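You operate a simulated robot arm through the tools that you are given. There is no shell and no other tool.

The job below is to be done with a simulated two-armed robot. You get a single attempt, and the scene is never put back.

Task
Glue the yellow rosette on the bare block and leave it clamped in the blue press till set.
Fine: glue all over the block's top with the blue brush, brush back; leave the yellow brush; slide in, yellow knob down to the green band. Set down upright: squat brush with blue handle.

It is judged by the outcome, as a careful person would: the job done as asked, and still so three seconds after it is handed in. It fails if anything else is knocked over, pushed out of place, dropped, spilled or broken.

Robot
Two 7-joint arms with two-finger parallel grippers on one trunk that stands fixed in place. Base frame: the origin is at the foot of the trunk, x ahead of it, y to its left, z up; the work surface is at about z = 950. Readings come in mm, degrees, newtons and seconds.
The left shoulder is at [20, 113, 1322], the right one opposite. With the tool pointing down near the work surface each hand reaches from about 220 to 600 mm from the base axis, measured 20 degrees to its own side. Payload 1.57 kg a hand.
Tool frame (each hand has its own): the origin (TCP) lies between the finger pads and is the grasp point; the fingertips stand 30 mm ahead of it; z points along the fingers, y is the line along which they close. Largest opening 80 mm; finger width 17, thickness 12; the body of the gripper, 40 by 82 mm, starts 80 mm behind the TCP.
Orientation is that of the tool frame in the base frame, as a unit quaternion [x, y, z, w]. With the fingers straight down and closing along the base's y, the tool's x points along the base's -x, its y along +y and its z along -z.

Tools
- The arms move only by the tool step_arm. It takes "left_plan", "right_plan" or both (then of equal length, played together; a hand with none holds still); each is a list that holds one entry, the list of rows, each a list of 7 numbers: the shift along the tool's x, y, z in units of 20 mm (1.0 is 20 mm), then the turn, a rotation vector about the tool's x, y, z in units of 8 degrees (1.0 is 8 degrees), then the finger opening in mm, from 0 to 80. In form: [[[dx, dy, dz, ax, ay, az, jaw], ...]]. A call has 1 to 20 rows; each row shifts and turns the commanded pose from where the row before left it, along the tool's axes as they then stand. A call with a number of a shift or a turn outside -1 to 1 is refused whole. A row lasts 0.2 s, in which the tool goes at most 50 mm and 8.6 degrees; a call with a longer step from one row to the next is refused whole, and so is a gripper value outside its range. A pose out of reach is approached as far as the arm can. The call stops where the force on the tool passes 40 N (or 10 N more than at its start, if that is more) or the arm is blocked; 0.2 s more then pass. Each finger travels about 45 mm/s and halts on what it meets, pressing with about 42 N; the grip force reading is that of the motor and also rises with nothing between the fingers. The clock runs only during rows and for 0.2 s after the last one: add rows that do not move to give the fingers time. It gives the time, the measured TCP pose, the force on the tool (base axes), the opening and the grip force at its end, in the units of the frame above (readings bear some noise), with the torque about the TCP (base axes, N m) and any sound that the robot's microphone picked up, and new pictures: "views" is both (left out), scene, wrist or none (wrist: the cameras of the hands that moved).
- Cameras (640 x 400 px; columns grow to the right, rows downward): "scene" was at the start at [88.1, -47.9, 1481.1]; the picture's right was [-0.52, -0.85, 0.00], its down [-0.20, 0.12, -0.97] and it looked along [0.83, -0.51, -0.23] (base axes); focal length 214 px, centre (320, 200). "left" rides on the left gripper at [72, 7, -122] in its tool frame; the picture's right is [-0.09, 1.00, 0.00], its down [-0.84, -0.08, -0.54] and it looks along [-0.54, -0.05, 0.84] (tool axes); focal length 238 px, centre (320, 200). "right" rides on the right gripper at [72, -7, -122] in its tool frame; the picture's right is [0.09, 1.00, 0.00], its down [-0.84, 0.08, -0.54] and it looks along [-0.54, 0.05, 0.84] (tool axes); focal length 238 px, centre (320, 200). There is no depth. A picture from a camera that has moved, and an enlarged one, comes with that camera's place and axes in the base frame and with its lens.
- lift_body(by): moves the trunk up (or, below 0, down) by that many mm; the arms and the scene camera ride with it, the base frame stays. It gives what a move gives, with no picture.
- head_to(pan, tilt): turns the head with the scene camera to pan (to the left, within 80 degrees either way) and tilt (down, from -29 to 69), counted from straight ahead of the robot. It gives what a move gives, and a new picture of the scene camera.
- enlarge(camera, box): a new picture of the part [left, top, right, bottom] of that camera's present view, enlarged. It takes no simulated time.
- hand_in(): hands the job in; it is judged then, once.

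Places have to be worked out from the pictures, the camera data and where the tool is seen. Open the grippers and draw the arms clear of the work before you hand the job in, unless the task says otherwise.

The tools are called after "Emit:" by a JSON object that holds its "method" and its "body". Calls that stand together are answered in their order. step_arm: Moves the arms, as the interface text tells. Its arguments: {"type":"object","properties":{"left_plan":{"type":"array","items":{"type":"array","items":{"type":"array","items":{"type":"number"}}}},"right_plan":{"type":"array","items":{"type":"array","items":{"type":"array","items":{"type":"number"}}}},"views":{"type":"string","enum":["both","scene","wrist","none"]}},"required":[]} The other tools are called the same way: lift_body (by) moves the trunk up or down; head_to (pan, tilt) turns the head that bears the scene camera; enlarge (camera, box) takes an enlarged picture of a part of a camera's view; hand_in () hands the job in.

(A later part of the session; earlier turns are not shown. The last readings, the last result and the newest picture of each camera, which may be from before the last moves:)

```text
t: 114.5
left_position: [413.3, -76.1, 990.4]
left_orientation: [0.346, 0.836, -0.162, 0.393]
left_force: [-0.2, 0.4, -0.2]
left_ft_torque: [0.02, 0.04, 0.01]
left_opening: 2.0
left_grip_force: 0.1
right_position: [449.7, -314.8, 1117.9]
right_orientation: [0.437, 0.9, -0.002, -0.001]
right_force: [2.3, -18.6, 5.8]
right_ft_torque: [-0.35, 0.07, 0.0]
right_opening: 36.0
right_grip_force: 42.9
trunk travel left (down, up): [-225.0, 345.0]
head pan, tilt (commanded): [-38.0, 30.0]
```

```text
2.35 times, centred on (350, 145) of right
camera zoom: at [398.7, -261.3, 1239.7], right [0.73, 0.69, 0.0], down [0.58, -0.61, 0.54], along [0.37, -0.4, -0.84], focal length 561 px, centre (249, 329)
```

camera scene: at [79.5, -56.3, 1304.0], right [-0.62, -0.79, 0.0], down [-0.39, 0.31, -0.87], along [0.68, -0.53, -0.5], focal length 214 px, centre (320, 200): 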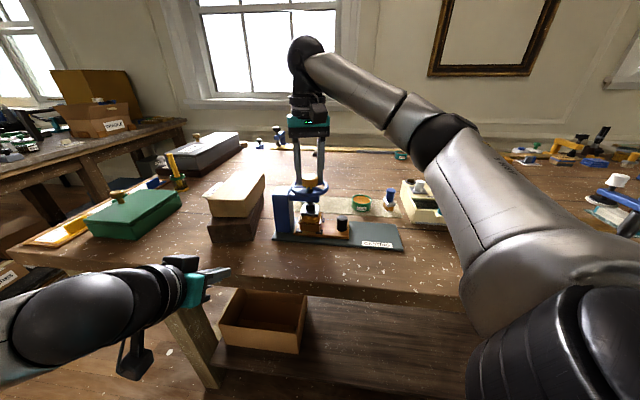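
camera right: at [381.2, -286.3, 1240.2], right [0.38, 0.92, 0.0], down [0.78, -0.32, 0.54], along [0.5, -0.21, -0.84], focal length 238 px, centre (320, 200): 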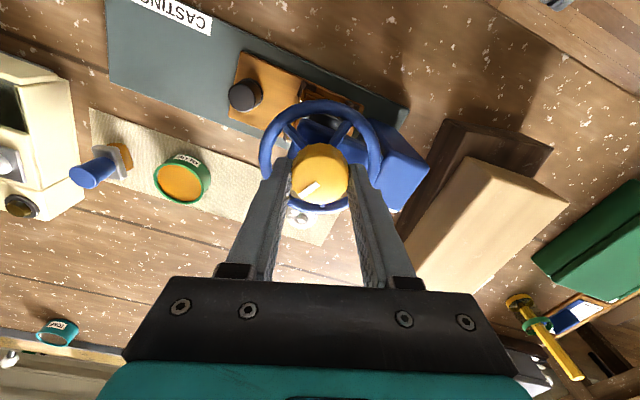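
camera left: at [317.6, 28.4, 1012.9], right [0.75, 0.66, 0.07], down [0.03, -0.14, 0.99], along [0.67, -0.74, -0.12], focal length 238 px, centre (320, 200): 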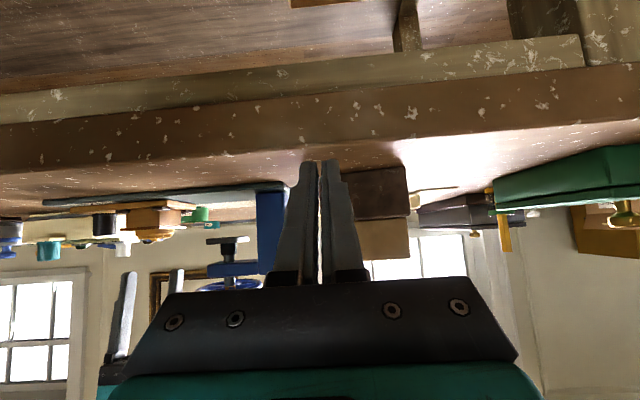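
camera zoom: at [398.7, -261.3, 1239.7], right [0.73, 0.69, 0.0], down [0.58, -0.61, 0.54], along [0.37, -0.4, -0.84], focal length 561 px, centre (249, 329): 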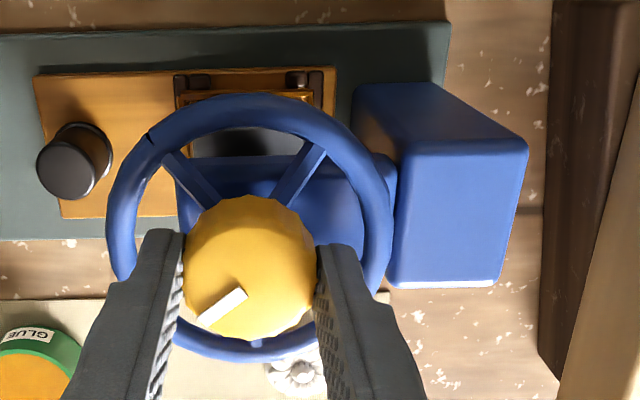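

I compare the platen and spindle at the same enlargement as before to see whether the platen still moves.

Emit:
{"method": "enlarge", "body": {"camera": "left", "box": [200, 225, 260, 265]}}

Emit:
{"method": "enlarge", "body": {"camera": "left", "box": [130, 195, 190, 245]}}

```text
10.00 times, centred on (230, 245) of left
camera zoom: at [317.4, 26.5, 1013.0], right [0.74, 0.66, 0.07], down [0.03, -0.14, 0.99], along [0.67, -0.74, -0.12], focal length 2384 px, centre (1220, -250)
```

zoom: 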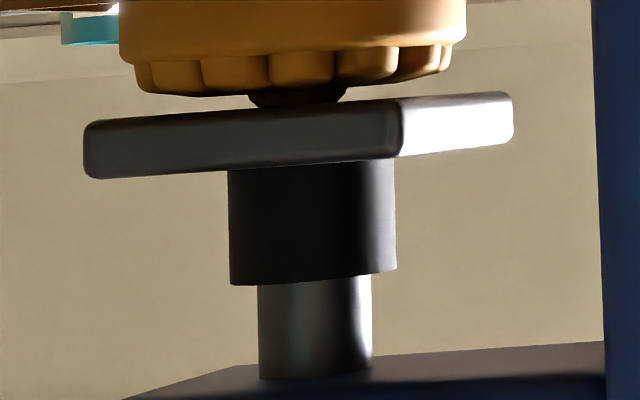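

```text
8.00 times, centred on (160, 220) of left
camera zoom: at [317.4, 26.5, 1013.0], right [0.74, 0.66, 0.07], down [0.03, -0.14, 0.99], along [0.67, -0.74, -0.12], focal length 1907 px, centre (1600, 40)
```

zoom: 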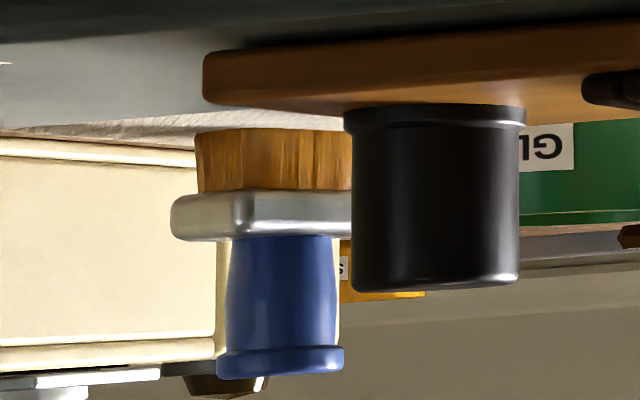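

The platen is firmly on the bud and no longer moves; the knob's further travel builds load. I go on in 8° steps, easing the side force, and look each time for the band.

Emit:
{"method": "step_arm", "body": {"right_plan": [[[-0.06, -0.05, 0.005, 0, 0, 0.5, 30], [0, 0, 0.005, 0, 0, 0.5, 30], [0, 0, 0, 0, 0, 0, 30]]], "views": "none"}}

Emit:
{"method": "enlarge", "body": {"camera": "left", "box": [190, 215, 280, 295]}}

Emit:
{"method": "enlarge", "body": {"camera": "scene", "box": [280, 170, 350, 240]}}

```text
t: 115.3
left_position: [412.3, -74.8, 989.2]
left_orientation: [0.346, 0.836, -0.162, 0.393]
left_force: [-0.9, 0.4, -0.5]
left_ft_torque: [0.0, 0.01, -0.01]
left_opening: 1.7
left_grip_force: 0.1
right_position: [449.2, -314.6, 1116.8]
right_orientation: [0.498, 0.867, -0.001, 0.0]
right_force: [-0.2, -11.8, 2.2]
right_ft_torque: [-0.88, -0.4, 0.02]
right_opening: 36.0
right_grip_force: 43.0
trunk travel left (down, up): [-225.0, 345.0]
head pan, tilt (commanded): [-38.0, 30.0]
```

```text
5.00 times, centred on (235, 255) of left
camera zoom: at [317.3, 27.3, 1013.0], right [0.74, 0.66, 0.07], down [0.03, -0.14, 0.99], along [0.67, -0.74, -0.12], focal length 1192 px, centre (745, -75)
```

zoom: 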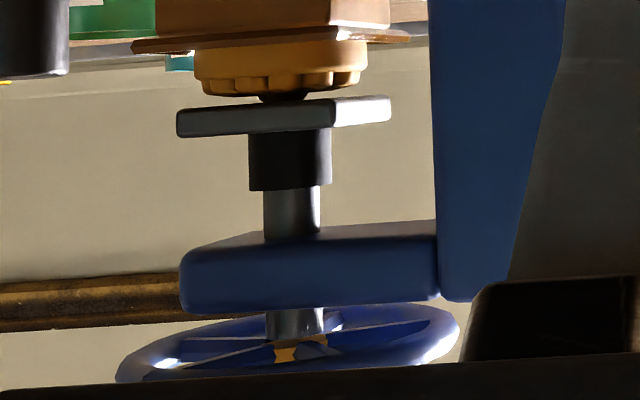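

```text
5.71 times, centred on (315, 205) of scene
camera zoom: at [79.7, -55.9, 1304.0], right [-0.62, -0.79, 0.0], down [-0.39, 0.31, -0.87], along [0.68, -0.53, -0.5], focal length 1226 px, centre (349, 171)
```

zoom: 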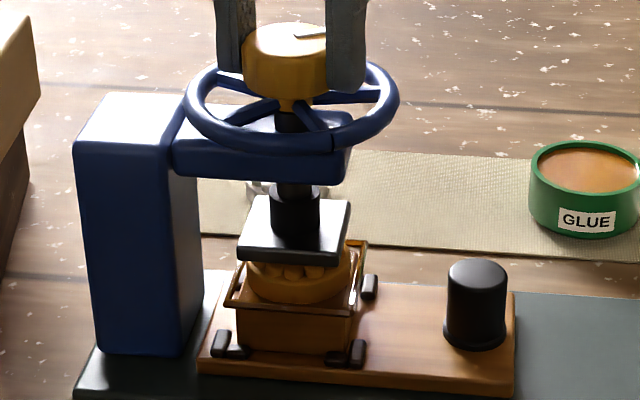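

I want to see the press's far side before tightening further. I ease the side force, release the knob and rise clear.

Emit:
{"method": "step_arm", "body": {"right_plan": [[[-0.052, -0.03, 0, 0, 0, 0, 30], [0, 0, 0, 0, 0, 0, 38], [0, 0, 0, 0, 0, 0, 46], [0, 0, 0, 0, 0, 0, 54], [0, 0, 0, 0, 0, 0, 54], [0, 0, -0.4, 0, 0, 0, 54], [0, 0, -0.8, 0, 0, 0, 54], [0, 0, -0.9, 0, 0, 0, 54], [0, 0, -0.4, 0, 0, 0, 54], [0, 0, 0, 0, 0, 0, 54]]], "views": "both"}}

Emit:
{"method": "enlarge", "body": {"camera": "scene", "box": [280, 160, 350, 240]}}

Emit:
{"method": "enlarge", "body": {"camera": "left", "box": [190, 215, 280, 295]}}

```text
t: 117.5
left_position: [413.4, -74.2, 990.2]
left_orientation: [0.347, 0.836, -0.163, 0.393]
left_force: [0.0, -0.2, -0.4]
left_ft_torque: [-0.02, 0.05, -0.02]
left_opening: 2.0
left_grip_force: 0.1
right_position: [449.2, -315.2, 1167.1]
right_orientation: [0.498, 0.867, 0.0, -0.001]
right_force: [0.1, -0.4, -0.1]
right_ft_torque: [-0.01, 0.0, 0.01]
right_opening: 54.1
right_grip_force: 0.0
trunk travel left (down, up): [-225.0, 345.0]
head pan, tilt (commanded): [-38.0, 30.0]
camera scene: at [79.9, -54.7, 1304.1], right [-0.62, -0.79, 0.0], down [-0.39, 0.31, -0.87], along [0.68, -0.53, -0.5], focal length 214 px, centre (320, 200)
camera right: at [406.5, -255.1, 1289.9], right [0.81, 0.58, 0.0], down [0.49, -0.68, 0.54], along [0.31, -0.44, -0.84], focal length 238 px, centre (320, 200)
```

scene: 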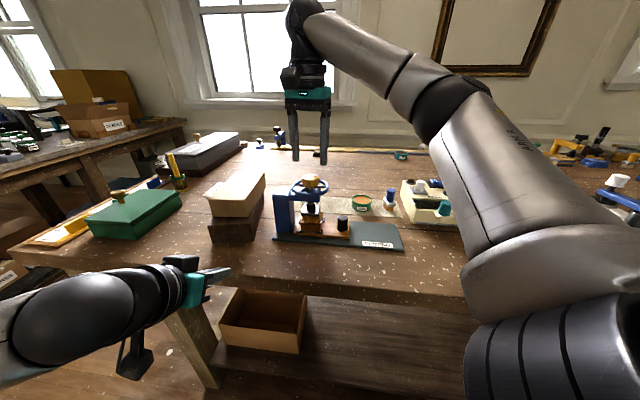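
right: 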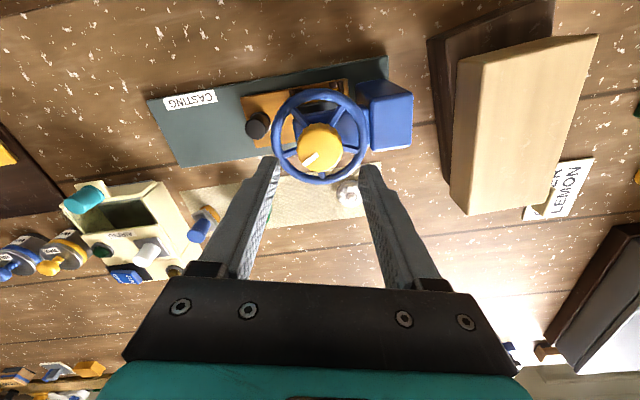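

```text
5.00 times, centred on (315, 200) of scene
camera zoom: at [79.9, -54.7, 1304.1], right [-0.62, -0.79, 0.0], down [-0.39, 0.31, -0.87], along [0.68, -0.53, -0.5], focal length 1072 px, centre (345, 200)
```

zoom: 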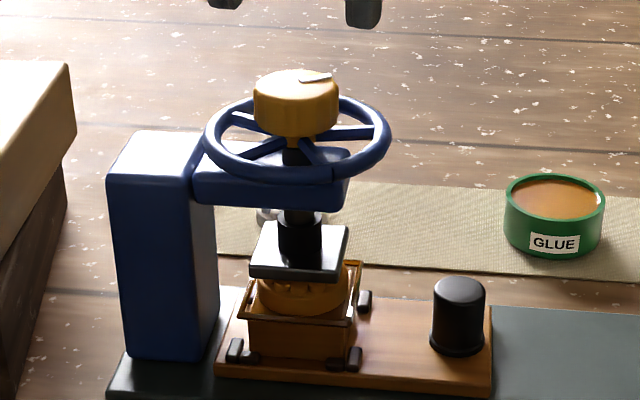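

```text
5.00 times, centred on (235, 255) of left
camera zoom: at [317.5, 28.3, 1013.0], right [0.74, 0.66, 0.07], down [0.03, -0.14, 0.99], along [0.67, -0.74, -0.12], focal length 1192 px, centre (745, -75)
```

zoom: 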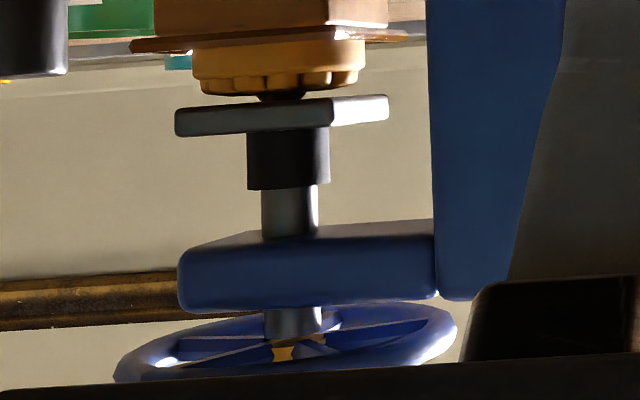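

The screw holds by itself. I turn the hand back to yaw +90° so that its camera can look at the press from the far-right side.

Emit:
{"method": "step_arm", "body": {"right_plan": [[[0, 0, -0.2, 0, 0, -0.9375, 54], [0, 0, 0, 0, 0, -0.9375, 54], [0, 0, 0, 0, 0, -0.9375, 54], [0, 0, 0, 0, 0, -0.9375, 54], [0, 0, 0, 0, 0, -0.9375, 54], [0, 0, 0, 0, 0, -0.9375, 54], [0, 0, 0, 0, 0, -0.9375, 54], [0, 0, 0, 0, 0, -0.9375, 54], [0, 0, 0, 0, 0, -0.9375, 54], [0, 0, 0, 0, 0, -0.9375, 54], [0, 0, 0, 0, 0, -0.9375, 54], [0, 0, 0, 0, 0, -0.9375, 54], [0, 0, 0, 0, 0, -0.9375, 54], [0, 0, 0, 0, 0, -0.9375, 54], [0, 0, 0, 0, 0, -0.9375, 54], [0, 0, 0, 0, 0, -0.9375, 54], [0, 0, 0, 0, 0, -0.9375, 54], [0, 0, 0, 0, 0, -0.9375, 54], [0, 0, 0, 0, 0, -0.9375, 54], [0, 0, 0, 0, 0, -0.9, 54]]], "views": "none"}}

```text
t: 121.7
left_position: [412.7, -74.4, 990.5]
left_orientation: [0.346, 0.836, -0.163, 0.393]
left_force: [-0.2, -0.7, -0.4]
left_ft_torque: [0.04, -0.01, 0.02]
left_opening: 1.9
left_grip_force: 0.1
right_position: [449.7, -316.6, 1172.5]
right_orientation: [0.708, -0.707, 0.0, 0.001]
right_force: [-0.6, -0.9, 0.3]
right_ft_torque: [0.04, 0.01, 0.05]
right_opening: 54.2
right_grip_force: 0.0
trunk travel left (down, up): [-225.0, 345.0]
head pan, tilt (commanded): [-38.0, 30.0]
```

Now I move back toward the mat side and tilt the hand so the wrist camera looks across at the press.

Emit:
{"method": "step_arm", "body": {"right_plan": [[[0.77, -0.03, 0, 0, 0, 0, 70], [0.77, -0.03, 0, 0, 0, 0, 80], [0.77, -0.03, 0, 0, 0, 0, 80], [0.77, -0.03, 0, 0, 0, 0, 80], [0.77, -0.03, 0, 0, 0, 0, 80], [0.77, -0.03, 0, 0, 0, 0, 80], [0.77, -0.03, 0, 0, 0, 0, 80], [0.77, -0.03, 0, 0, 0, 0, 80], [0, 0, 0.7, 0, 0, 0, 80], [0, 0, 0.7, 0, 0, 0, 80], [0, 0, 0.7, 0, 0, 0, 80], [0, 0, 0.7, 0, 0, 0, 80], [0, 0, 0.7, 0, 0, 0, 80], [0, 0, 0, 0, -0.94, 0, 80], [0, 0, 0, 0, -0.94, 0, 80], [0, 0, 0, 0, -0.94, 0, 80], [0, 0, 0, 0, -0.94, 0, 80], [0, 0, 0, 0, 0, 0, 80]]], "views": "wrist"}}

Emit:
{"method": "enlarge", "body": {"camera": "right", "box": [230, 100, 410, 280]}}

```text
t: 125.5
left_position: [413.2, -73.3, 989.4]
left_orientation: [0.346, 0.836, -0.162, 0.393]
left_force: [-0.2, 0.3, 0.2]
left_ft_torque: [0.0, 0.0, -0.01]
left_opening: 2.1
left_grip_force: 0.1
right_position: [447.9, -424.6, 1101.9]
right_orientation: [0.687, -0.686, -0.171, -0.171]
right_force: [0.5, -1.0, 0.3]
right_ft_torque: [0.0, 0.01, 0.0]
right_opening: 79.6
right_grip_force: 0.0
right hand out of reach, approached as far as the arm can: row 17
trunk travel left (down, up): [-225.0, 345.0]
head pan, tilt (commanded): [-38.0, 30.0]
camera right: at [454.9, -544.6, 1175.1], right [-1.0, -0.08, -0.04], down [-0.08, 0.48, 0.87], along [-0.05, 0.87, -0.49], focal length 238 px, centre (320, 200)
```

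right: 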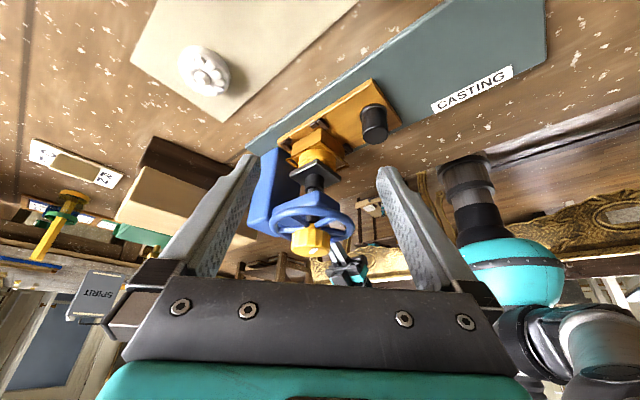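

```text
2.22 times, centred on (320, 190) of right
camera zoom: at [454.9, -544.6, 1175.1], right [-1.0, -0.08, -0.04], down [-0.08, 0.48, 0.87], along [-0.05, 0.87, -0.49], focal length 530 px, centre (320, 222)
```

zoom: 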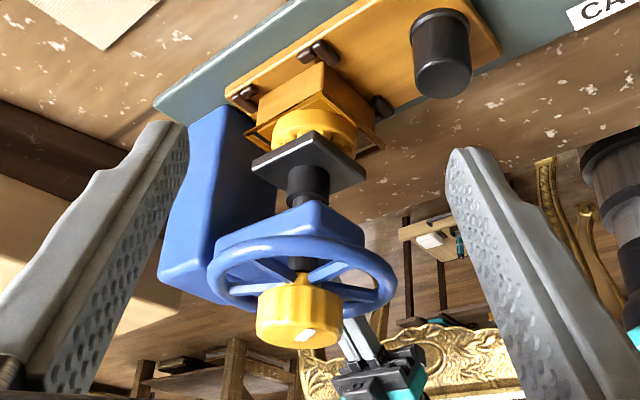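

This view shows the press from the far-right side; I enlarge its parts to search for the band.

Emit:
{"method": "enlarge", "body": {"camera": "right", "box": [280, 150, 360, 260]}}

Emit:
{"method": "enlarge", "body": {"camera": "right", "box": [285, 205, 345, 260]}}

```text
3.64 times, centred on (320, 205) of right
camera zoom: at [454.9, -544.6, 1175.1], right [-1.0, -0.08, -0.04], down [-0.08, 0.48, 0.87], along [-0.05, 0.87, -0.49], focal length 867 px, centre (320, 182)
```

zoom: 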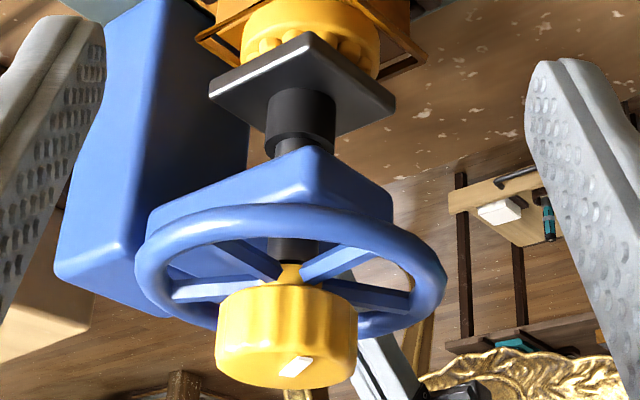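

```text
7.27 times, centred on (315, 232) of right
camera zoom: at [454.9, -544.6, 1175.1], right [-1.0, -0.08, -0.04], down [-0.08, 0.48, 0.87], along [-0.05, 0.87, -0.49], focal length 1734 px, centre (356, -36)
```

zoom: 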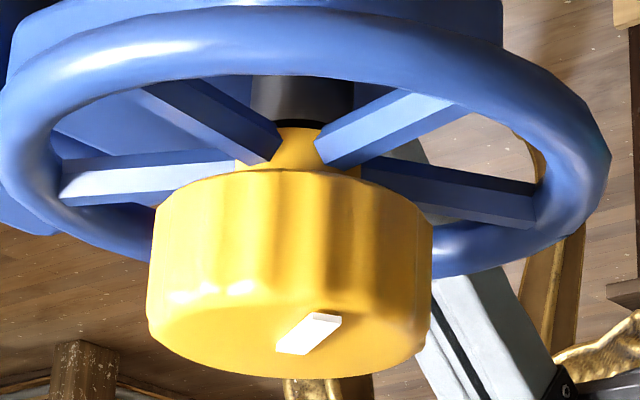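

No band on these sides either; only the post's outer side remains unseen. I turn the left hand to look at it.

Emit:
{"method": "step_arm", "body": {"left_plan": [[[0, 0, -0.3, 0.635, 0, 0.526, 2], [0, 0, 0, 0.635, 0, 0.526, 2], [0, 0, 0, 0.635, 0, 0.526, 2], [0, 0, 0, 0.635, 0, 0.526, 2], [0, 0, 0, 0.635, 0, 0.526, 2], [0, 0, 0, 0, 0, 0, 2]]], "views": "wrist"}}

Emit:
{"method": "enlarge", "body": {"camera": "left", "box": [140, 140, 320, 290]}}

```text
t: 126.9
left_position: [410.2, -72.2, 995.5]
left_orientation: [0.528, 0.735, -0.249, 0.346]
left_force: [0.6, 0.3, -0.1]
left_ft_torque: [0.01, 0.0, 0.03]
left_opening: 1.9
left_grip_force: 0.1
left hand out of reach, approached as far as the arm can: row 5
right_position: [449.2, -424.5, 1101.3]
right_orientation: [0.687, -0.685, -0.171, -0.17]
right_force: [0.2, -0.1, 0.6]
right_ft_torque: [0.03, 0.02, 0.01]
right_opening: 80.1
right_grip_force: 0.1
trunk travel left (down, up): [-225.0, 345.0]
head pan, tilt (commanded): [-38.0, 30.0]
camera left: at [370.2, 62.5, 1017.8], right [0.96, 0.26, 0.07], down [-0.04, -0.13, 0.99], along [0.27, -0.96, -0.12], focal length 238 px, centre (320, 200)
```

left: 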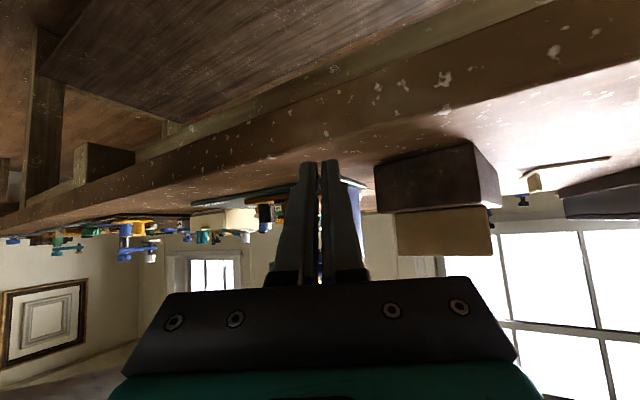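

```text
2.67 times, centred on (230, 215) of left
camera zoom: at [370.2, 62.5, 1017.8], right [0.96, 0.26, 0.07], down [-0.04, -0.13, 0.99], along [0.27, -0.96, -0.12], focal length 636 px, centre (560, 160)
```

zoom: 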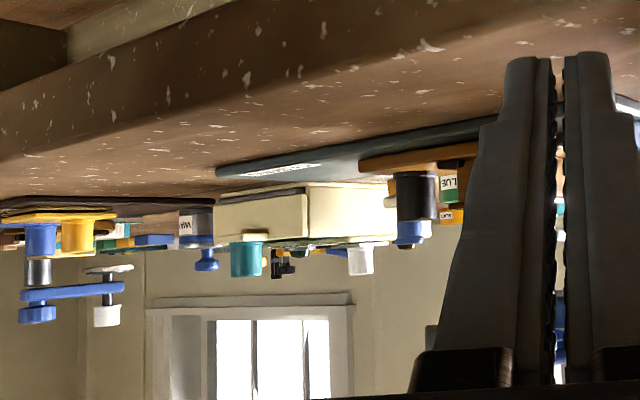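

The fingers hide the post; I open them to look between.

Emit:
{"method": "step_arm", "body": {"left_plan": [[[0, 0, 0, 0, 0, 0, 30], [0, 0, 0, 0, 0, 0, 60], [0, 0, 0, 0, 0, 0, 80], [0, 0, 0, 0, 0, 0, 80], [0, 0, 0, 0, 0, 0, 80]]], "views": "none"}}

Emit:
{"method": "enlarge", "body": {"camera": "left", "box": [250, 150, 400, 290]}}

```text
t: 128.1
left_position: [408.8, -71.1, 994.3]
left_orientation: [0.528, 0.735, -0.249, 0.346]
left_force: [-0.5, 0.9, -0.3]
left_ft_torque: [-0.03, 0.03, 0.0]
left_opening: 80.0
left_grip_force: 0.2
right_position: [448.6, -424.8, 1102.2]
right_orientation: [0.687, -0.685, -0.173, -0.17]
right_force: [-0.1, -0.9, 0.5]
right_ft_torque: [-0.02, 0.01, 0.0]
right_opening: 79.9
right_grip_force: 0.0
trunk travel left (down, up): [-225.0, 345.0]
head pan, tilt (commanded): [-38.0, 30.0]
```

```text
2.86 times, centred on (325, 220) of left
camera zoom: at [370.0, 62.3, 1017.6], right [0.96, 0.26, 0.07], down [-0.04, -0.13, 0.99], along [0.27, -0.96, -0.12], focal length 681 px, centre (306, 143)
```

zoom: 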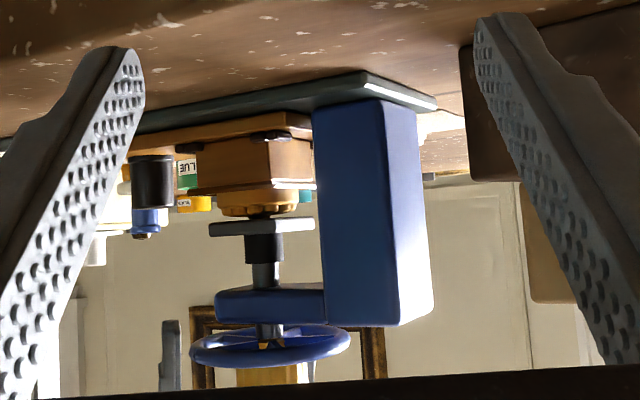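

The outer side is plain too. The enlarged pictures are true zooms, so I zoom very closely on the sleeve between arm and knob from the scene camera and the right camera.

Emit:
{"method": "enlarge", "body": {"camera": "scene", "box": [305, 183, 317, 192]}}

Emit:
{"method": "enlarge", "body": {"camera": "scene", "box": [303, 198, 319, 210]}}

Emit:
{"method": "enlarge", "body": {"camera": "left", "box": [295, 220, 335, 250]}}

Emit:
{"method": "enlarge", "body": {"camera": "right", "box": [300, 160, 330, 185]}}

```text
16.00 times, centred on (311, 188) of scene
camera zoom: at [79.9, -54.6, 1304.1], right [-0.62, -0.79, 0.0], down [-0.39, 0.31, -0.87], along [0.68, -0.53, -0.5], focal length 3432 px, centre (464, 400)
```

zoom: 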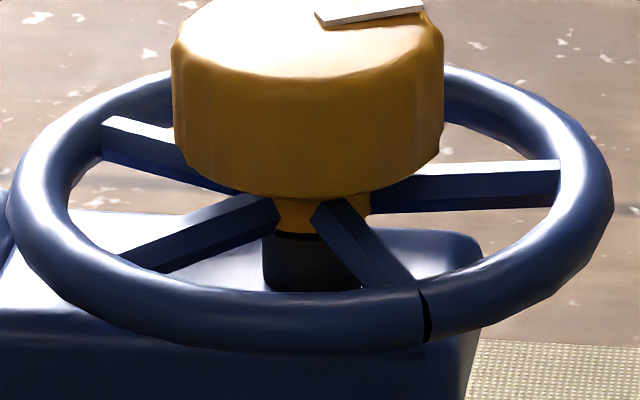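

```text
16.00 times, centred on (311, 204) of scene
camera zoom: at [79.9, -54.6, 1304.1], right [-0.62, -0.79, 0.0], down [-0.39, 0.31, -0.87], along [0.68, -0.53, -0.5], focal length 3432 px, centre (464, 136)
```

zoom: 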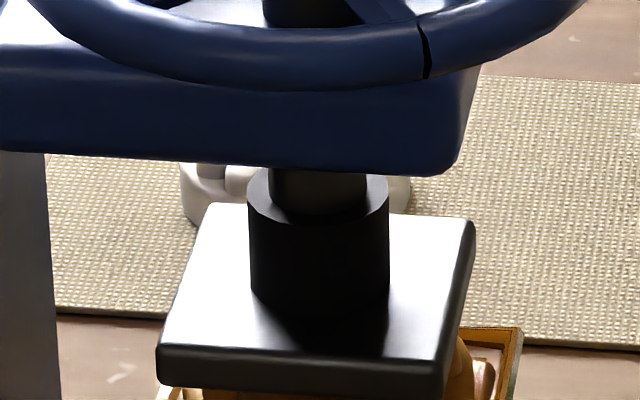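

```text
13.33 times, centred on (315, 235) of left
camera zoom: at [370.0, 62.3, 1017.6], right [0.96, 0.26, 0.07], down [-0.04, -0.13, 0.99], along [0.27, -0.96, -0.12], focal length 3178 px, centre (387, -267)
```

zoom: 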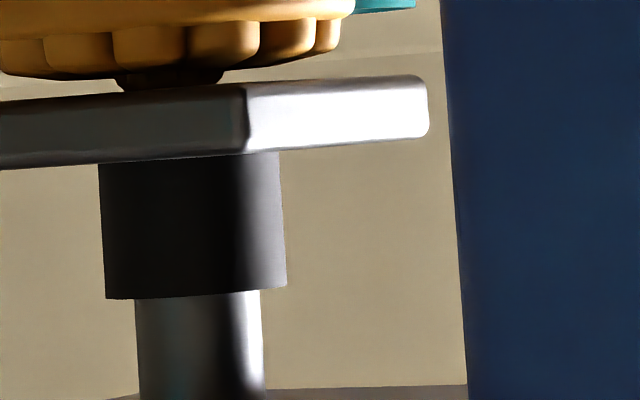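

```text
16.00 times, centred on (315, 172) of right
camera zoom: at [454.8, -544.9, 1175.0], right [-1.0, -0.08, -0.04], down [-0.08, 0.48, 0.87], along [-0.05, 0.87, -0.49], focal length 3814 px, centre (400, 640)
```

zoom: 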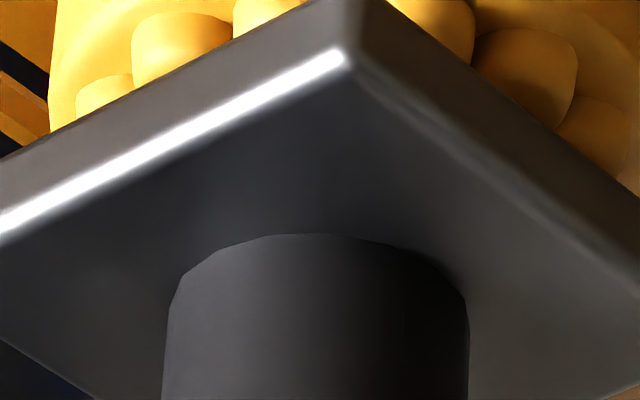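

The collar looks like a spring cup that the spindle telescopes into, so the band may come out from under the arm as the knob goes lower. I keep the left camera here as monitor and bring the right hand back above the knob.

Emit:
{"method": "step_arm", "body": {"right_plan": [[[0, 0, -0.5, 0, 0.877, 0, 70], [0, 0, -0.5, 0, 0.877, 0, 60], [0, 0, -0.5, 0, 0.877, 0, 56], [0, 0, -0.5, 0, 0.877, 0, 56], [0, 0, -0.7, 0, 0, 0, 56], [0, 0, -0.7, 0, 0, 0, 56], [0, 0, -0.3, 0, 0, 0, 56], [0, 0, 0, 0, 0, 0, 56]]], "views": "none"}}

```text
t: 129.9
left_position: [409.2, -71.9, 994.2]
left_orientation: [0.527, 0.735, -0.248, 0.346]
left_force: [0.4, 0.3, -0.2]
left_ft_torque: [0.02, -0.01, -0.03]
left_opening: 80.0
left_grip_force: 0.1
right_position: [448.3, -439.4, 1173.5]
right_orientation: [-0.707, 0.707, 0.013, 0.012]
right_force: [0.3, 0.4, -1.1]
right_ft_torque: [-0.02, 0.02, 0.01]
right_opening: 55.8
right_grip_force: 0.0
trunk travel left (down, up): [-225.0, 345.0]
head pan, tilt (commanded): [-38.0, 30.0]
```

I straighten the last 2° and move back over the knob at (449.5,-315).

Emit:
{"method": "step_arm", "body": {"right_plan": [[[0, 0, 0, 0, 0.25, 0, 56], [-0.7775, -0.0075, 0, 0, 0, 0, 56], [-0.7775, -0.0075, 0, 0, 0, 0, 56], [-0.7775, -0.0075, 0, 0, 0, 0, 56], [-0.7775, -0.0075, 0, 0, 0, 0, 56], [-0.7775, -0.0075, 0, 0, 0, 0, 56], [-0.7775, -0.0075, 0, 0, 0, 0, 56], [-0.7775, -0.0075, 0, 0, 0, 0, 56], [-0.7775, -0.0075, 0, 0, 0, 0, 56], [0, 0, 0, 0, 0, 0, 56]]], "views": "wrist"}}

Emit:
{"method": "enlarge", "body": {"camera": "right", "box": [230, 80, 410, 240]}}

```text
t: 132.1
left_position: [409.5, -71.8, 995.0]
left_orientation: [0.527, 0.735, -0.248, 0.346]
left_force: [0.5, 0.3, 0.4]
left_ft_torque: [0.0, 0.01, 0.01]
left_opening: 79.8
left_grip_force: 0.0
right_position: [450.0, -315.9, 1174.3]
right_orientation: [-0.707, 0.707, 0.0, -0.001]
right_force: [0.4, 0.3, 0.4]
right_ft_torque: [-0.05, -0.03, 0.0]
right_opening: 56.1
right_grip_force: 0.0
trunk travel left (down, up): [-225.0, 345.0]
head pan, tilt (commanded): [-38.0, 30.0]
camera right: at [455.8, -386.5, 1295.3], right [-1.0, -0.09, 0.0], down [-0.08, 0.84, 0.54], along [-0.05, 0.54, -0.84], focal length 238 px, centre (320, 200)
```

right: 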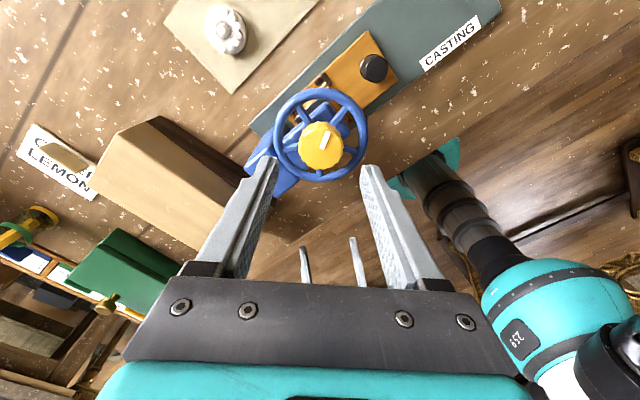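

```text
2.50 times, centred on (320, 160) of right
camera zoom: at [455.8, -386.5, 1295.3], right [-1.0, -0.09, 0.0], down [-0.08, 0.84, 0.54], along [-0.05, 0.54, -0.84], focal length 596 px, centre (320, 300)
```

zoom: 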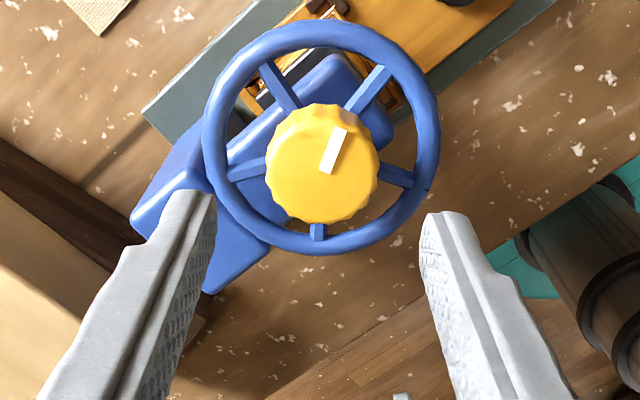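

The hand is centred over the knob again. I lower around it to z≈1118 and close.

Emit:
{"method": "step_arm", "body": {"right_plan": [[[-0.04, 0.02, 0.5, 0, 0, 0, 54], [0, 0, 0.7, 0, 0, 0, 54], [0, 0, 0.7, 0, 0, 0, 54], [0, 0, 0.6, 0, 0, 0, 54], [0, 0, 0.3, 0, 0, 0, 54], [0, 0, 0, 0, 0, 0, 48], [0, 0, 0, 0, 0, 0, 40], [0, 0, 0, 0, 0, 0, 32], [0, 0, 0, 0, 0, 0, 30], [0, 0, 0, 0, 0, 0, 30]]], "views": "none"}}

Emit:
{"method": "enlarge", "body": {"camera": "right", "box": [230, 80, 410, 240]}}

Emit:
{"method": "enlarge", "body": {"camera": "left", "box": [280, 190, 360, 280]}}

```text
t: 134.3
left_position: [409.1, -72.0, 995.3]
left_orientation: [0.528, 0.735, -0.248, 0.346]
left_force: [0.4, -0.7, 0.5]
left_ft_torque: [-0.01, 0.0, 0.03]
left_opening: 80.0
left_grip_force: 0.1
right_position: [450.0, -313.7, 1118.4]
right_orientation: [-0.707, 0.707, 0.001, -0.002]
right_force: [-2.8, 0.0, -1.5]
right_ft_torque: [0.06, 0.04, 0.02]
right_opening: 36.0
right_grip_force: 37.0
trunk travel left (down, up): [-225.0, 345.0]
head pan, tilt (commanded): [-38.0, 30.0]
```

```text
2.50 times, centred on (320, 160) of right
camera zoom: at [455.0, -385.3, 1239.1], right [-1.0, -0.09, 0.0], down [-0.08, 0.84, 0.54], along [-0.05, 0.54, -0.84], focal length 596 px, centre (320, 300)
```

zoom: 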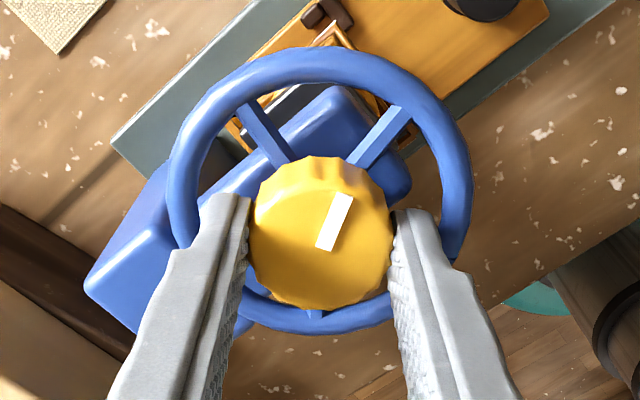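

```text
4.44 times, centred on (320, 235) of left
camera zoom: at [369.7, 62.3, 1017.7], right [0.96, 0.26, 0.07], down [-0.04, -0.13, 0.99], along [0.27, -0.96, -0.12], focal length 1059 px, centre (320, 44)
```

zoom: 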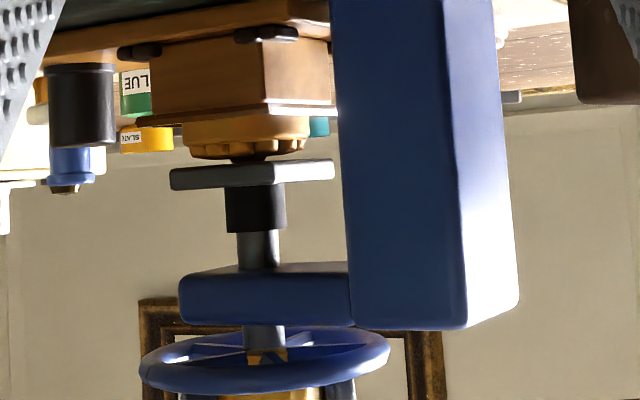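

Gripped again. I turn 12° clockwise, following the pitch, and inspect the spindle above and below the arm.

Emit:
{"method": "step_arm", "body": {"right_plan": [[[0, 0, 0.007, 0, 0, 0.5, 30], [0, 0, 0.007, 0, 0, 0.5, 30], [0, 0, 0.007, 0, 0, 0.5, 30], [0, 0, 0, 0, 0, 0, 30]]], "views": "none"}}

Emit:
{"method": "enlarge", "body": {"camera": "left", "box": [280, 210, 340, 280]}}

Emit:
{"method": "enlarge", "body": {"camera": "scene", "box": [290, 175, 335, 225]}}

```text
t: 135.3
left_position: [408.5, -71.2, 994.7]
left_orientation: [0.528, 0.735, -0.248, 0.346]
left_force: [0.6, 0.2, -0.4]
left_ft_torque: [0.01, 0.0, 0.02]
left_opening: 80.3
left_grip_force: 0.0
right_position: [449.6, -314.3, 1117.6]
right_orientation: [-0.63, 0.777, 0.0, 0.0]
right_force: [-3.9, 0.0, 1.2]
right_ft_torque: [0.08, 0.18, 0.02]
right_opening: 35.9
right_grip_force: 43.0
trunk travel left (down, up): [-225.0, 345.0]
head pan, tilt (commanded): [-38.0, 30.0]
```

```text
5.71 times, centred on (310, 245) of left
camera zoom: at [369.5, 62.4, 1017.9], right [0.96, 0.26, 0.07], down [-0.04, -0.13, 0.99], along [0.27, -0.96, -0.12], focal length 1362 px, centre (377, -57)
```

zoom: 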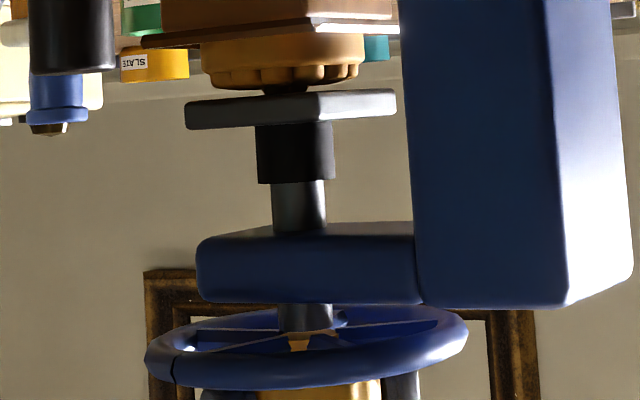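

```text
8.00 times, centred on (312, 200) of scene
camera zoom: at [79.3, -54.6, 1304.1], right [-0.62, -0.79, 0.0], down [-0.39, 0.31, -0.87], along [0.68, -0.53, -0.5], focal length 1716 px, centre (380, 200)
```

zoom: 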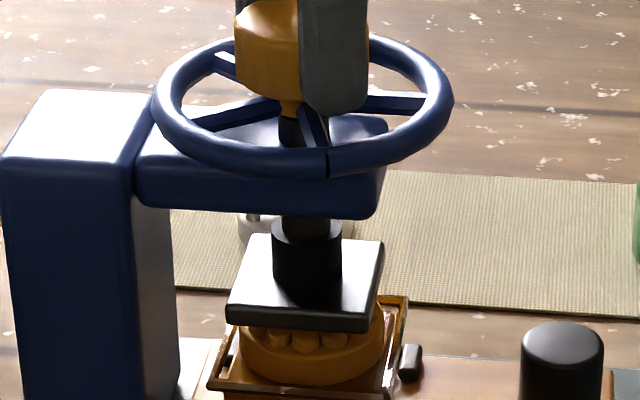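

Nothing new yet (162° in all). I turn another 16° and look again.

Emit:
{"method": "step_arm", "body": {"right_plan": [[[0, 0, 0.007, 0, 0, 0.5, 30], [0, 0, 0.007, 0, 0, 0.5, 30], [0, 0, 0.007, 0, 0, 0.5, 30], [0, 0, 0.007, 0, 0, 0.5, 30], [0, 0, 0, 0, 0, 0, 30]]], "views": "none"}}

Emit:
{"method": "enlarge", "body": {"camera": "left", "box": [280, 210, 340, 280]}}

Emit:
{"method": "enlarge", "body": {"camera": "scene", "box": [290, 175, 335, 225]}}

```text
t: 136.5
left_position: [409.1, -71.0, 994.1]
left_orientation: [0.527, 0.735, -0.248, 0.346]
left_force: [-0.4, 0.8, 0.8]
left_ft_torque: [0.03, -0.01, -0.01]
left_opening: 80.0
left_grip_force: 0.1
right_position: [450.0, -314.1, 1116.2]
right_orientation: [-0.515, 0.857, 0.0, 0.0]
right_force: [0.4, 2.7, 4.1]
right_ft_torque: [-0.07, -0.01, 0.0]
right_opening: 36.0
right_grip_force: 42.6
trunk travel left (down, up): [-225.0, 345.0]
head pan, tilt (commanded): [-38.0, 30.0]
```

```text
5.71 times, centred on (310, 245) of left
camera zoom: at [369.8, 62.8, 1017.7], right [0.96, 0.26, 0.07], down [-0.04, -0.13, 0.99], along [0.27, -0.96, -0.12], focal length 1362 px, centre (377, -57)
```

zoom: 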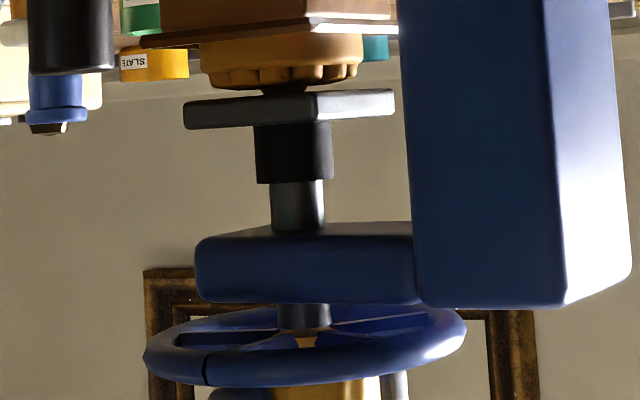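

```text
8.00 times, centred on (312, 200) of scene
camera zoom: at [79.6, -54.0, 1304.2], right [-0.62, -0.79, 0.0], down [-0.39, 0.31, -0.87], along [0.68, -0.53, -0.5], focal length 1716 px, centre (380, 200)
```

zoom: 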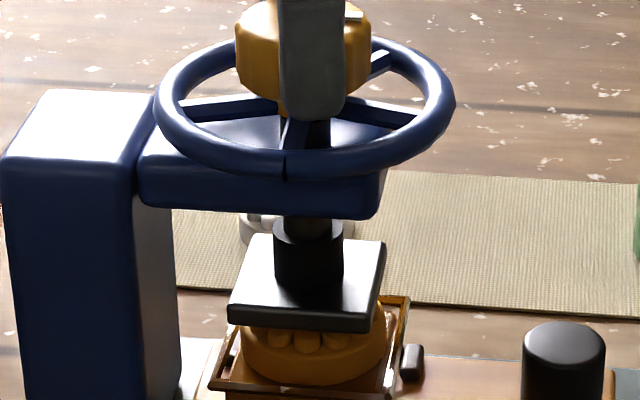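

A faint greenish line seems to show on the arm near the spindle; I zoom in there.

Emit:
{"method": "enlarge", "body": {"camera": "scene", "box": [302, 183, 316, 194]}}

Emit:
{"method": "enlarge", "body": {"camera": "right", "box": [230, 60, 410, 240]}}

Emit:
{"method": "enlarge", "body": {"camera": "left", "box": [295, 255, 325, 275]}}

```text
16.00 times, centred on (309, 188) of scene
camera zoom: at [79.6, -54.0, 1304.2], right [-0.62, -0.79, 0.0], down [-0.39, 0.31, -0.87], along [0.68, -0.53, -0.5], focal length 3432 px, centre (496, 384)
```

zoom: 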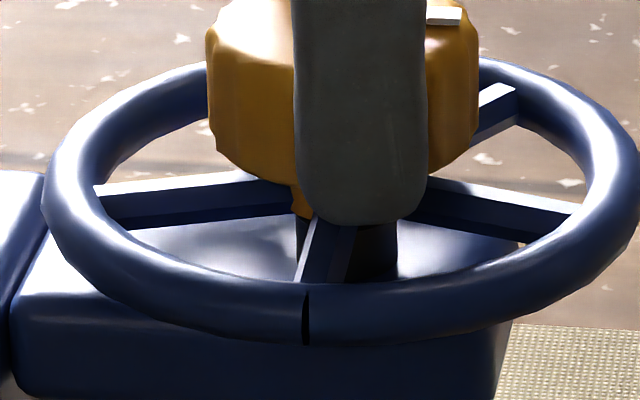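

```text
2.22 times, centred on (320, 150) of right
camera zoom: at [420.4, -380.1, 1238.0], right [-0.92, 0.39, 0.0], down [0.33, 0.77, 0.54], along [0.21, 0.5, -0.84], focal length 530 px, centre (320, 311)
```

zoom: 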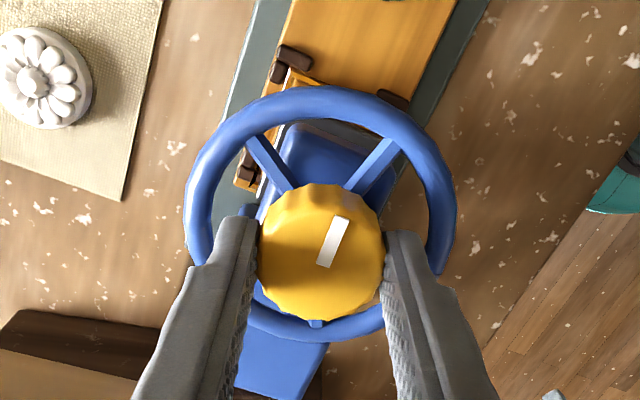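

```text
16.00 times, centred on (310, 265) of left
camera zoom: at [369.8, 62.8, 1017.7], right [0.96, 0.26, 0.07], down [-0.04, -0.13, 0.99], along [0.27, -0.96, -0.12], focal length 3814 px, centre (480, -840)
```

zoom: 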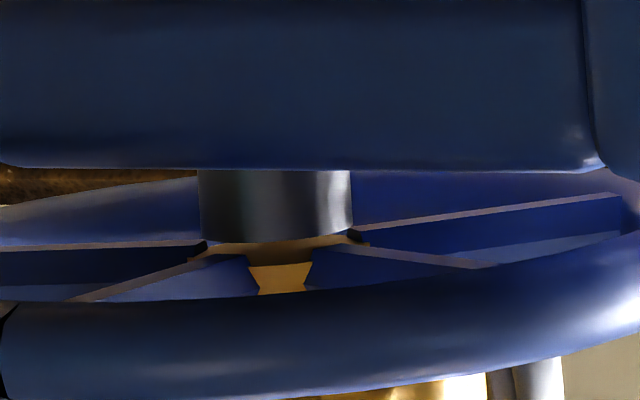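

No green there. For a hint on how such presses are marked, I look at the other clamp-like devices on the bench.

Emit:
{"method": "enlarge", "body": {"camera": "scene", "box": [250, 115, 330, 165]}}

Emit:
{"method": "head_to", "body": {"pan": -50, "tilt": 30}}

Emit:
{"method": "enlarge", "body": {"camera": "scene", "box": [400, 120, 560, 220]}}

```text
8.00 times, centred on (290, 140) of scene
camera zoom: at [79.6, -54.0, 1304.2], right [-0.62, -0.79, 0.0], down [-0.39, 0.31, -0.87], along [0.68, -0.53, -0.5], focal length 1716 px, centre (560, 680)
```

zoom: 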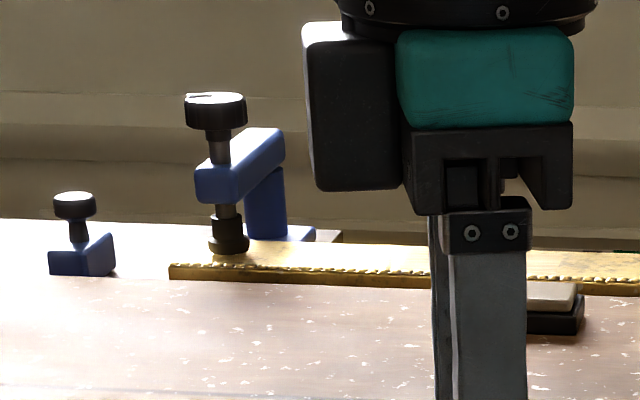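

```text
t: 137.2
left_position: [409.4, -70.9, 994.6]
left_orientation: [0.527, 0.736, -0.248, 0.346]
left_force: [0.3, 0.3, 0.8]
left_ft_torque: [0.01, 0.02, 0.01]
left_opening: 80.0
left_grip_force: 0.1
right_position: [450.0, -314.0, 1117.3]
right_orientation: [-0.516, 0.857, -0.001, 0.0]
right_force: [0.8, 4.0, 4.9]
right_ft_torque: [0.27, -0.18, 0.01]
right_opening: 36.0
right_grip_force: 42.7
trunk travel left (down, up): [-225.0, 345.0]
head pan, tilt (commanded): [-50.0, 30.0]
camera scene: at [66.6, -67.5, 1304.1], right [-0.77, -0.64, 0.0], down [-0.32, 0.38, -0.87], along [0.56, -0.66, -0.5], focal length 214 px, centre (320, 200)
```

scene: 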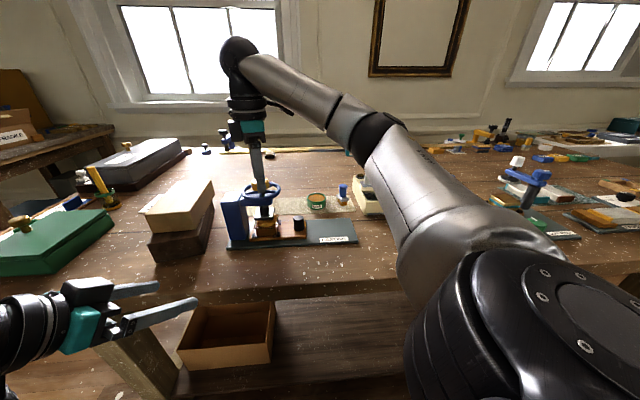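

```text
4.00 times, centred on (480, 170) of scene
camera zoom: at [66.6, -67.5, 1304.1], right [-0.77, -0.64, 0.0], down [-0.32, 0.38, -0.87], along [0.56, -0.66, -0.5], focal length 858 px, centre (-320, 320)
```

zoom: 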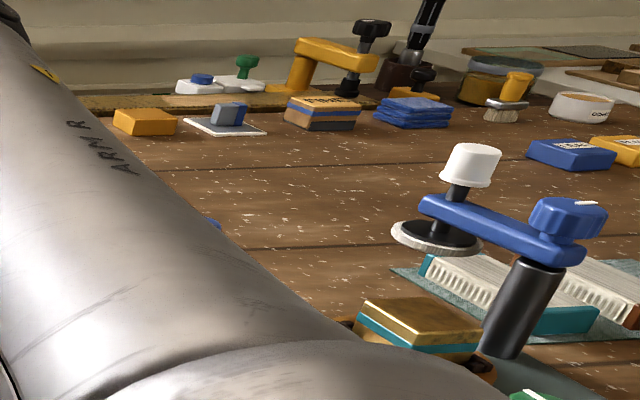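

I zoom once more on the cup and lower spindle from the new head position.

Emit:
{"method": "enlarge", "body": {"camera": "scene", "box": [255, 195, 280, 215]}}

Emit:
{"method": "enlarge", "body": {"camera": "scene", "box": [215, 170, 305, 250]}}

Emit:
{"method": "enlarge", "body": {"camera": "left", "box": [300, 225, 325, 250]}}

```text
16.00 times, centred on (268, 205) of scene
camera zoom: at [66.6, -67.5, 1304.1], right [-0.77, -0.64, 0.0], down [-0.32, 0.38, -0.87], along [0.56, -0.66, -0.5], focal length 3432 px, centre (1160, 120)
```

zoom: 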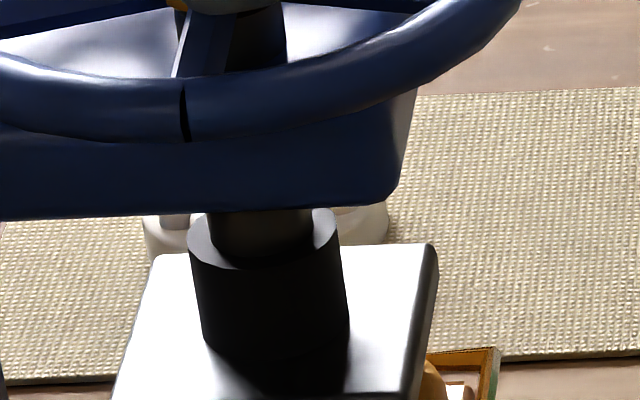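

```text
5.00 times, centred on (260, 210) of scene
camera zoom: at [66.6, -67.5, 1304.1], right [-0.77, -0.64, 0.0], down [-0.32, 0.38, -0.87], along [0.56, -0.66, -0.5], focal length 1072 px, centre (620, 150)
```

zoom: 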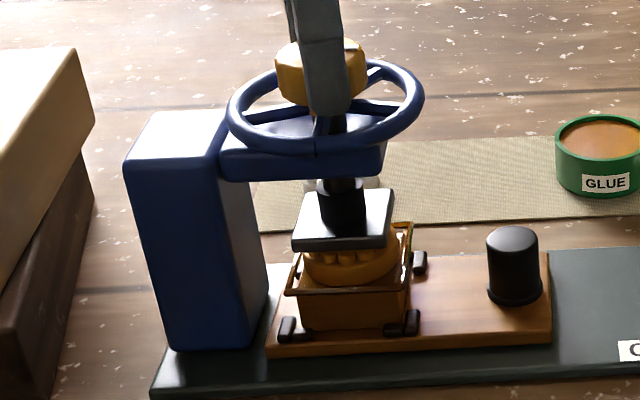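

```text
16.00 times, centred on (312, 238) of left
camera zoom: at [369.8, 62.9, 1017.7], right [0.96, 0.26, 0.07], down [-0.04, -0.13, 0.99], along [0.27, -0.96, -0.12], focal length 3814 px, centre (440, -400)
```

zoom: 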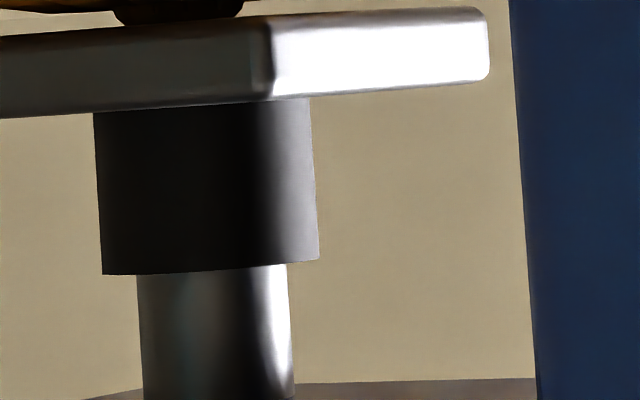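

A greenish tint shows on the frame beside the block; I zoom in there.

Emit:
{"method": "enlarge", "body": {"camera": "scene", "box": [268, 208, 288, 223]}}

Emit:
{"method": "enlarge", "body": {"camera": "left", "box": [275, 195, 345, 240]}}

Emit:
{"method": "enlarge", "body": {"camera": "right", "box": [280, 70, 370, 150]}}

```text
16.00 times, centred on (278, 216) of scene
camera zoom: at [66.6, -67.5, 1304.1], right [-0.77, -0.64, 0.0], down [-0.32, 0.38, -0.87], along [0.56, -0.66, -0.5], focal length 3432 px, centre (992, -48)
```

zoom: 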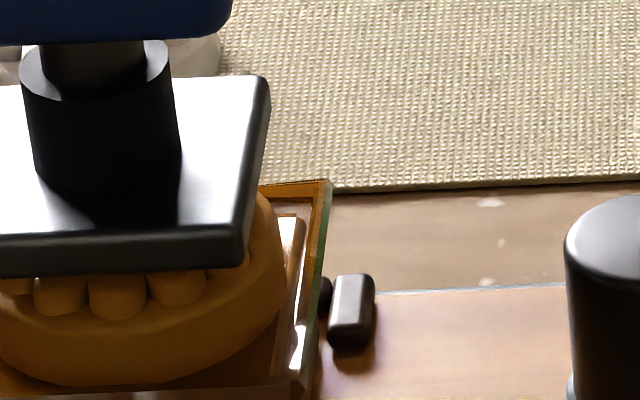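

```text
8.89 times, centred on (310, 218) of left
camera zoom: at [369.8, 62.9, 1017.7], right [0.96, 0.26, 0.07], down [-0.04, -0.13, 0.99], along [0.27, -0.96, -0.12], focal length 2119 px, centre (409, 44)
```

zoom: 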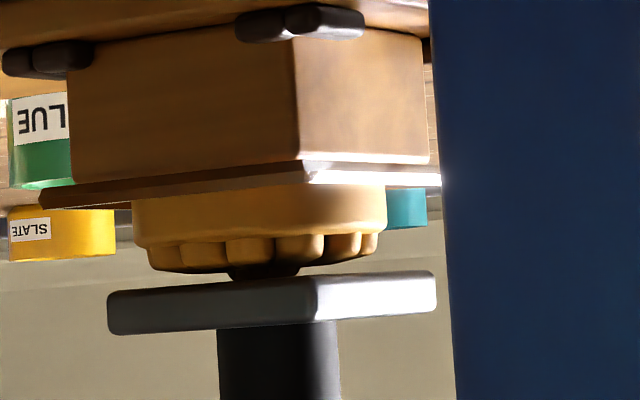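

```text
5.00 times, centred on (325, 110) of right
camera zoom: at [420.5, -380.1, 1237.9], right [-0.92, 0.39, 0.0], down [0.32, 0.78, 0.54], along [0.21, 0.5, -0.84], focal length 1192 px, centre (295, 650)
```

zoom: 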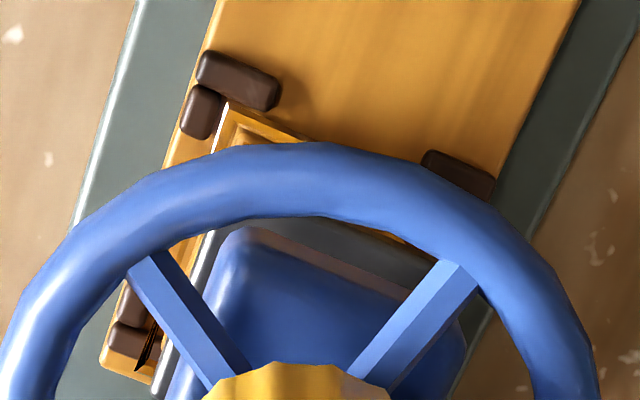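

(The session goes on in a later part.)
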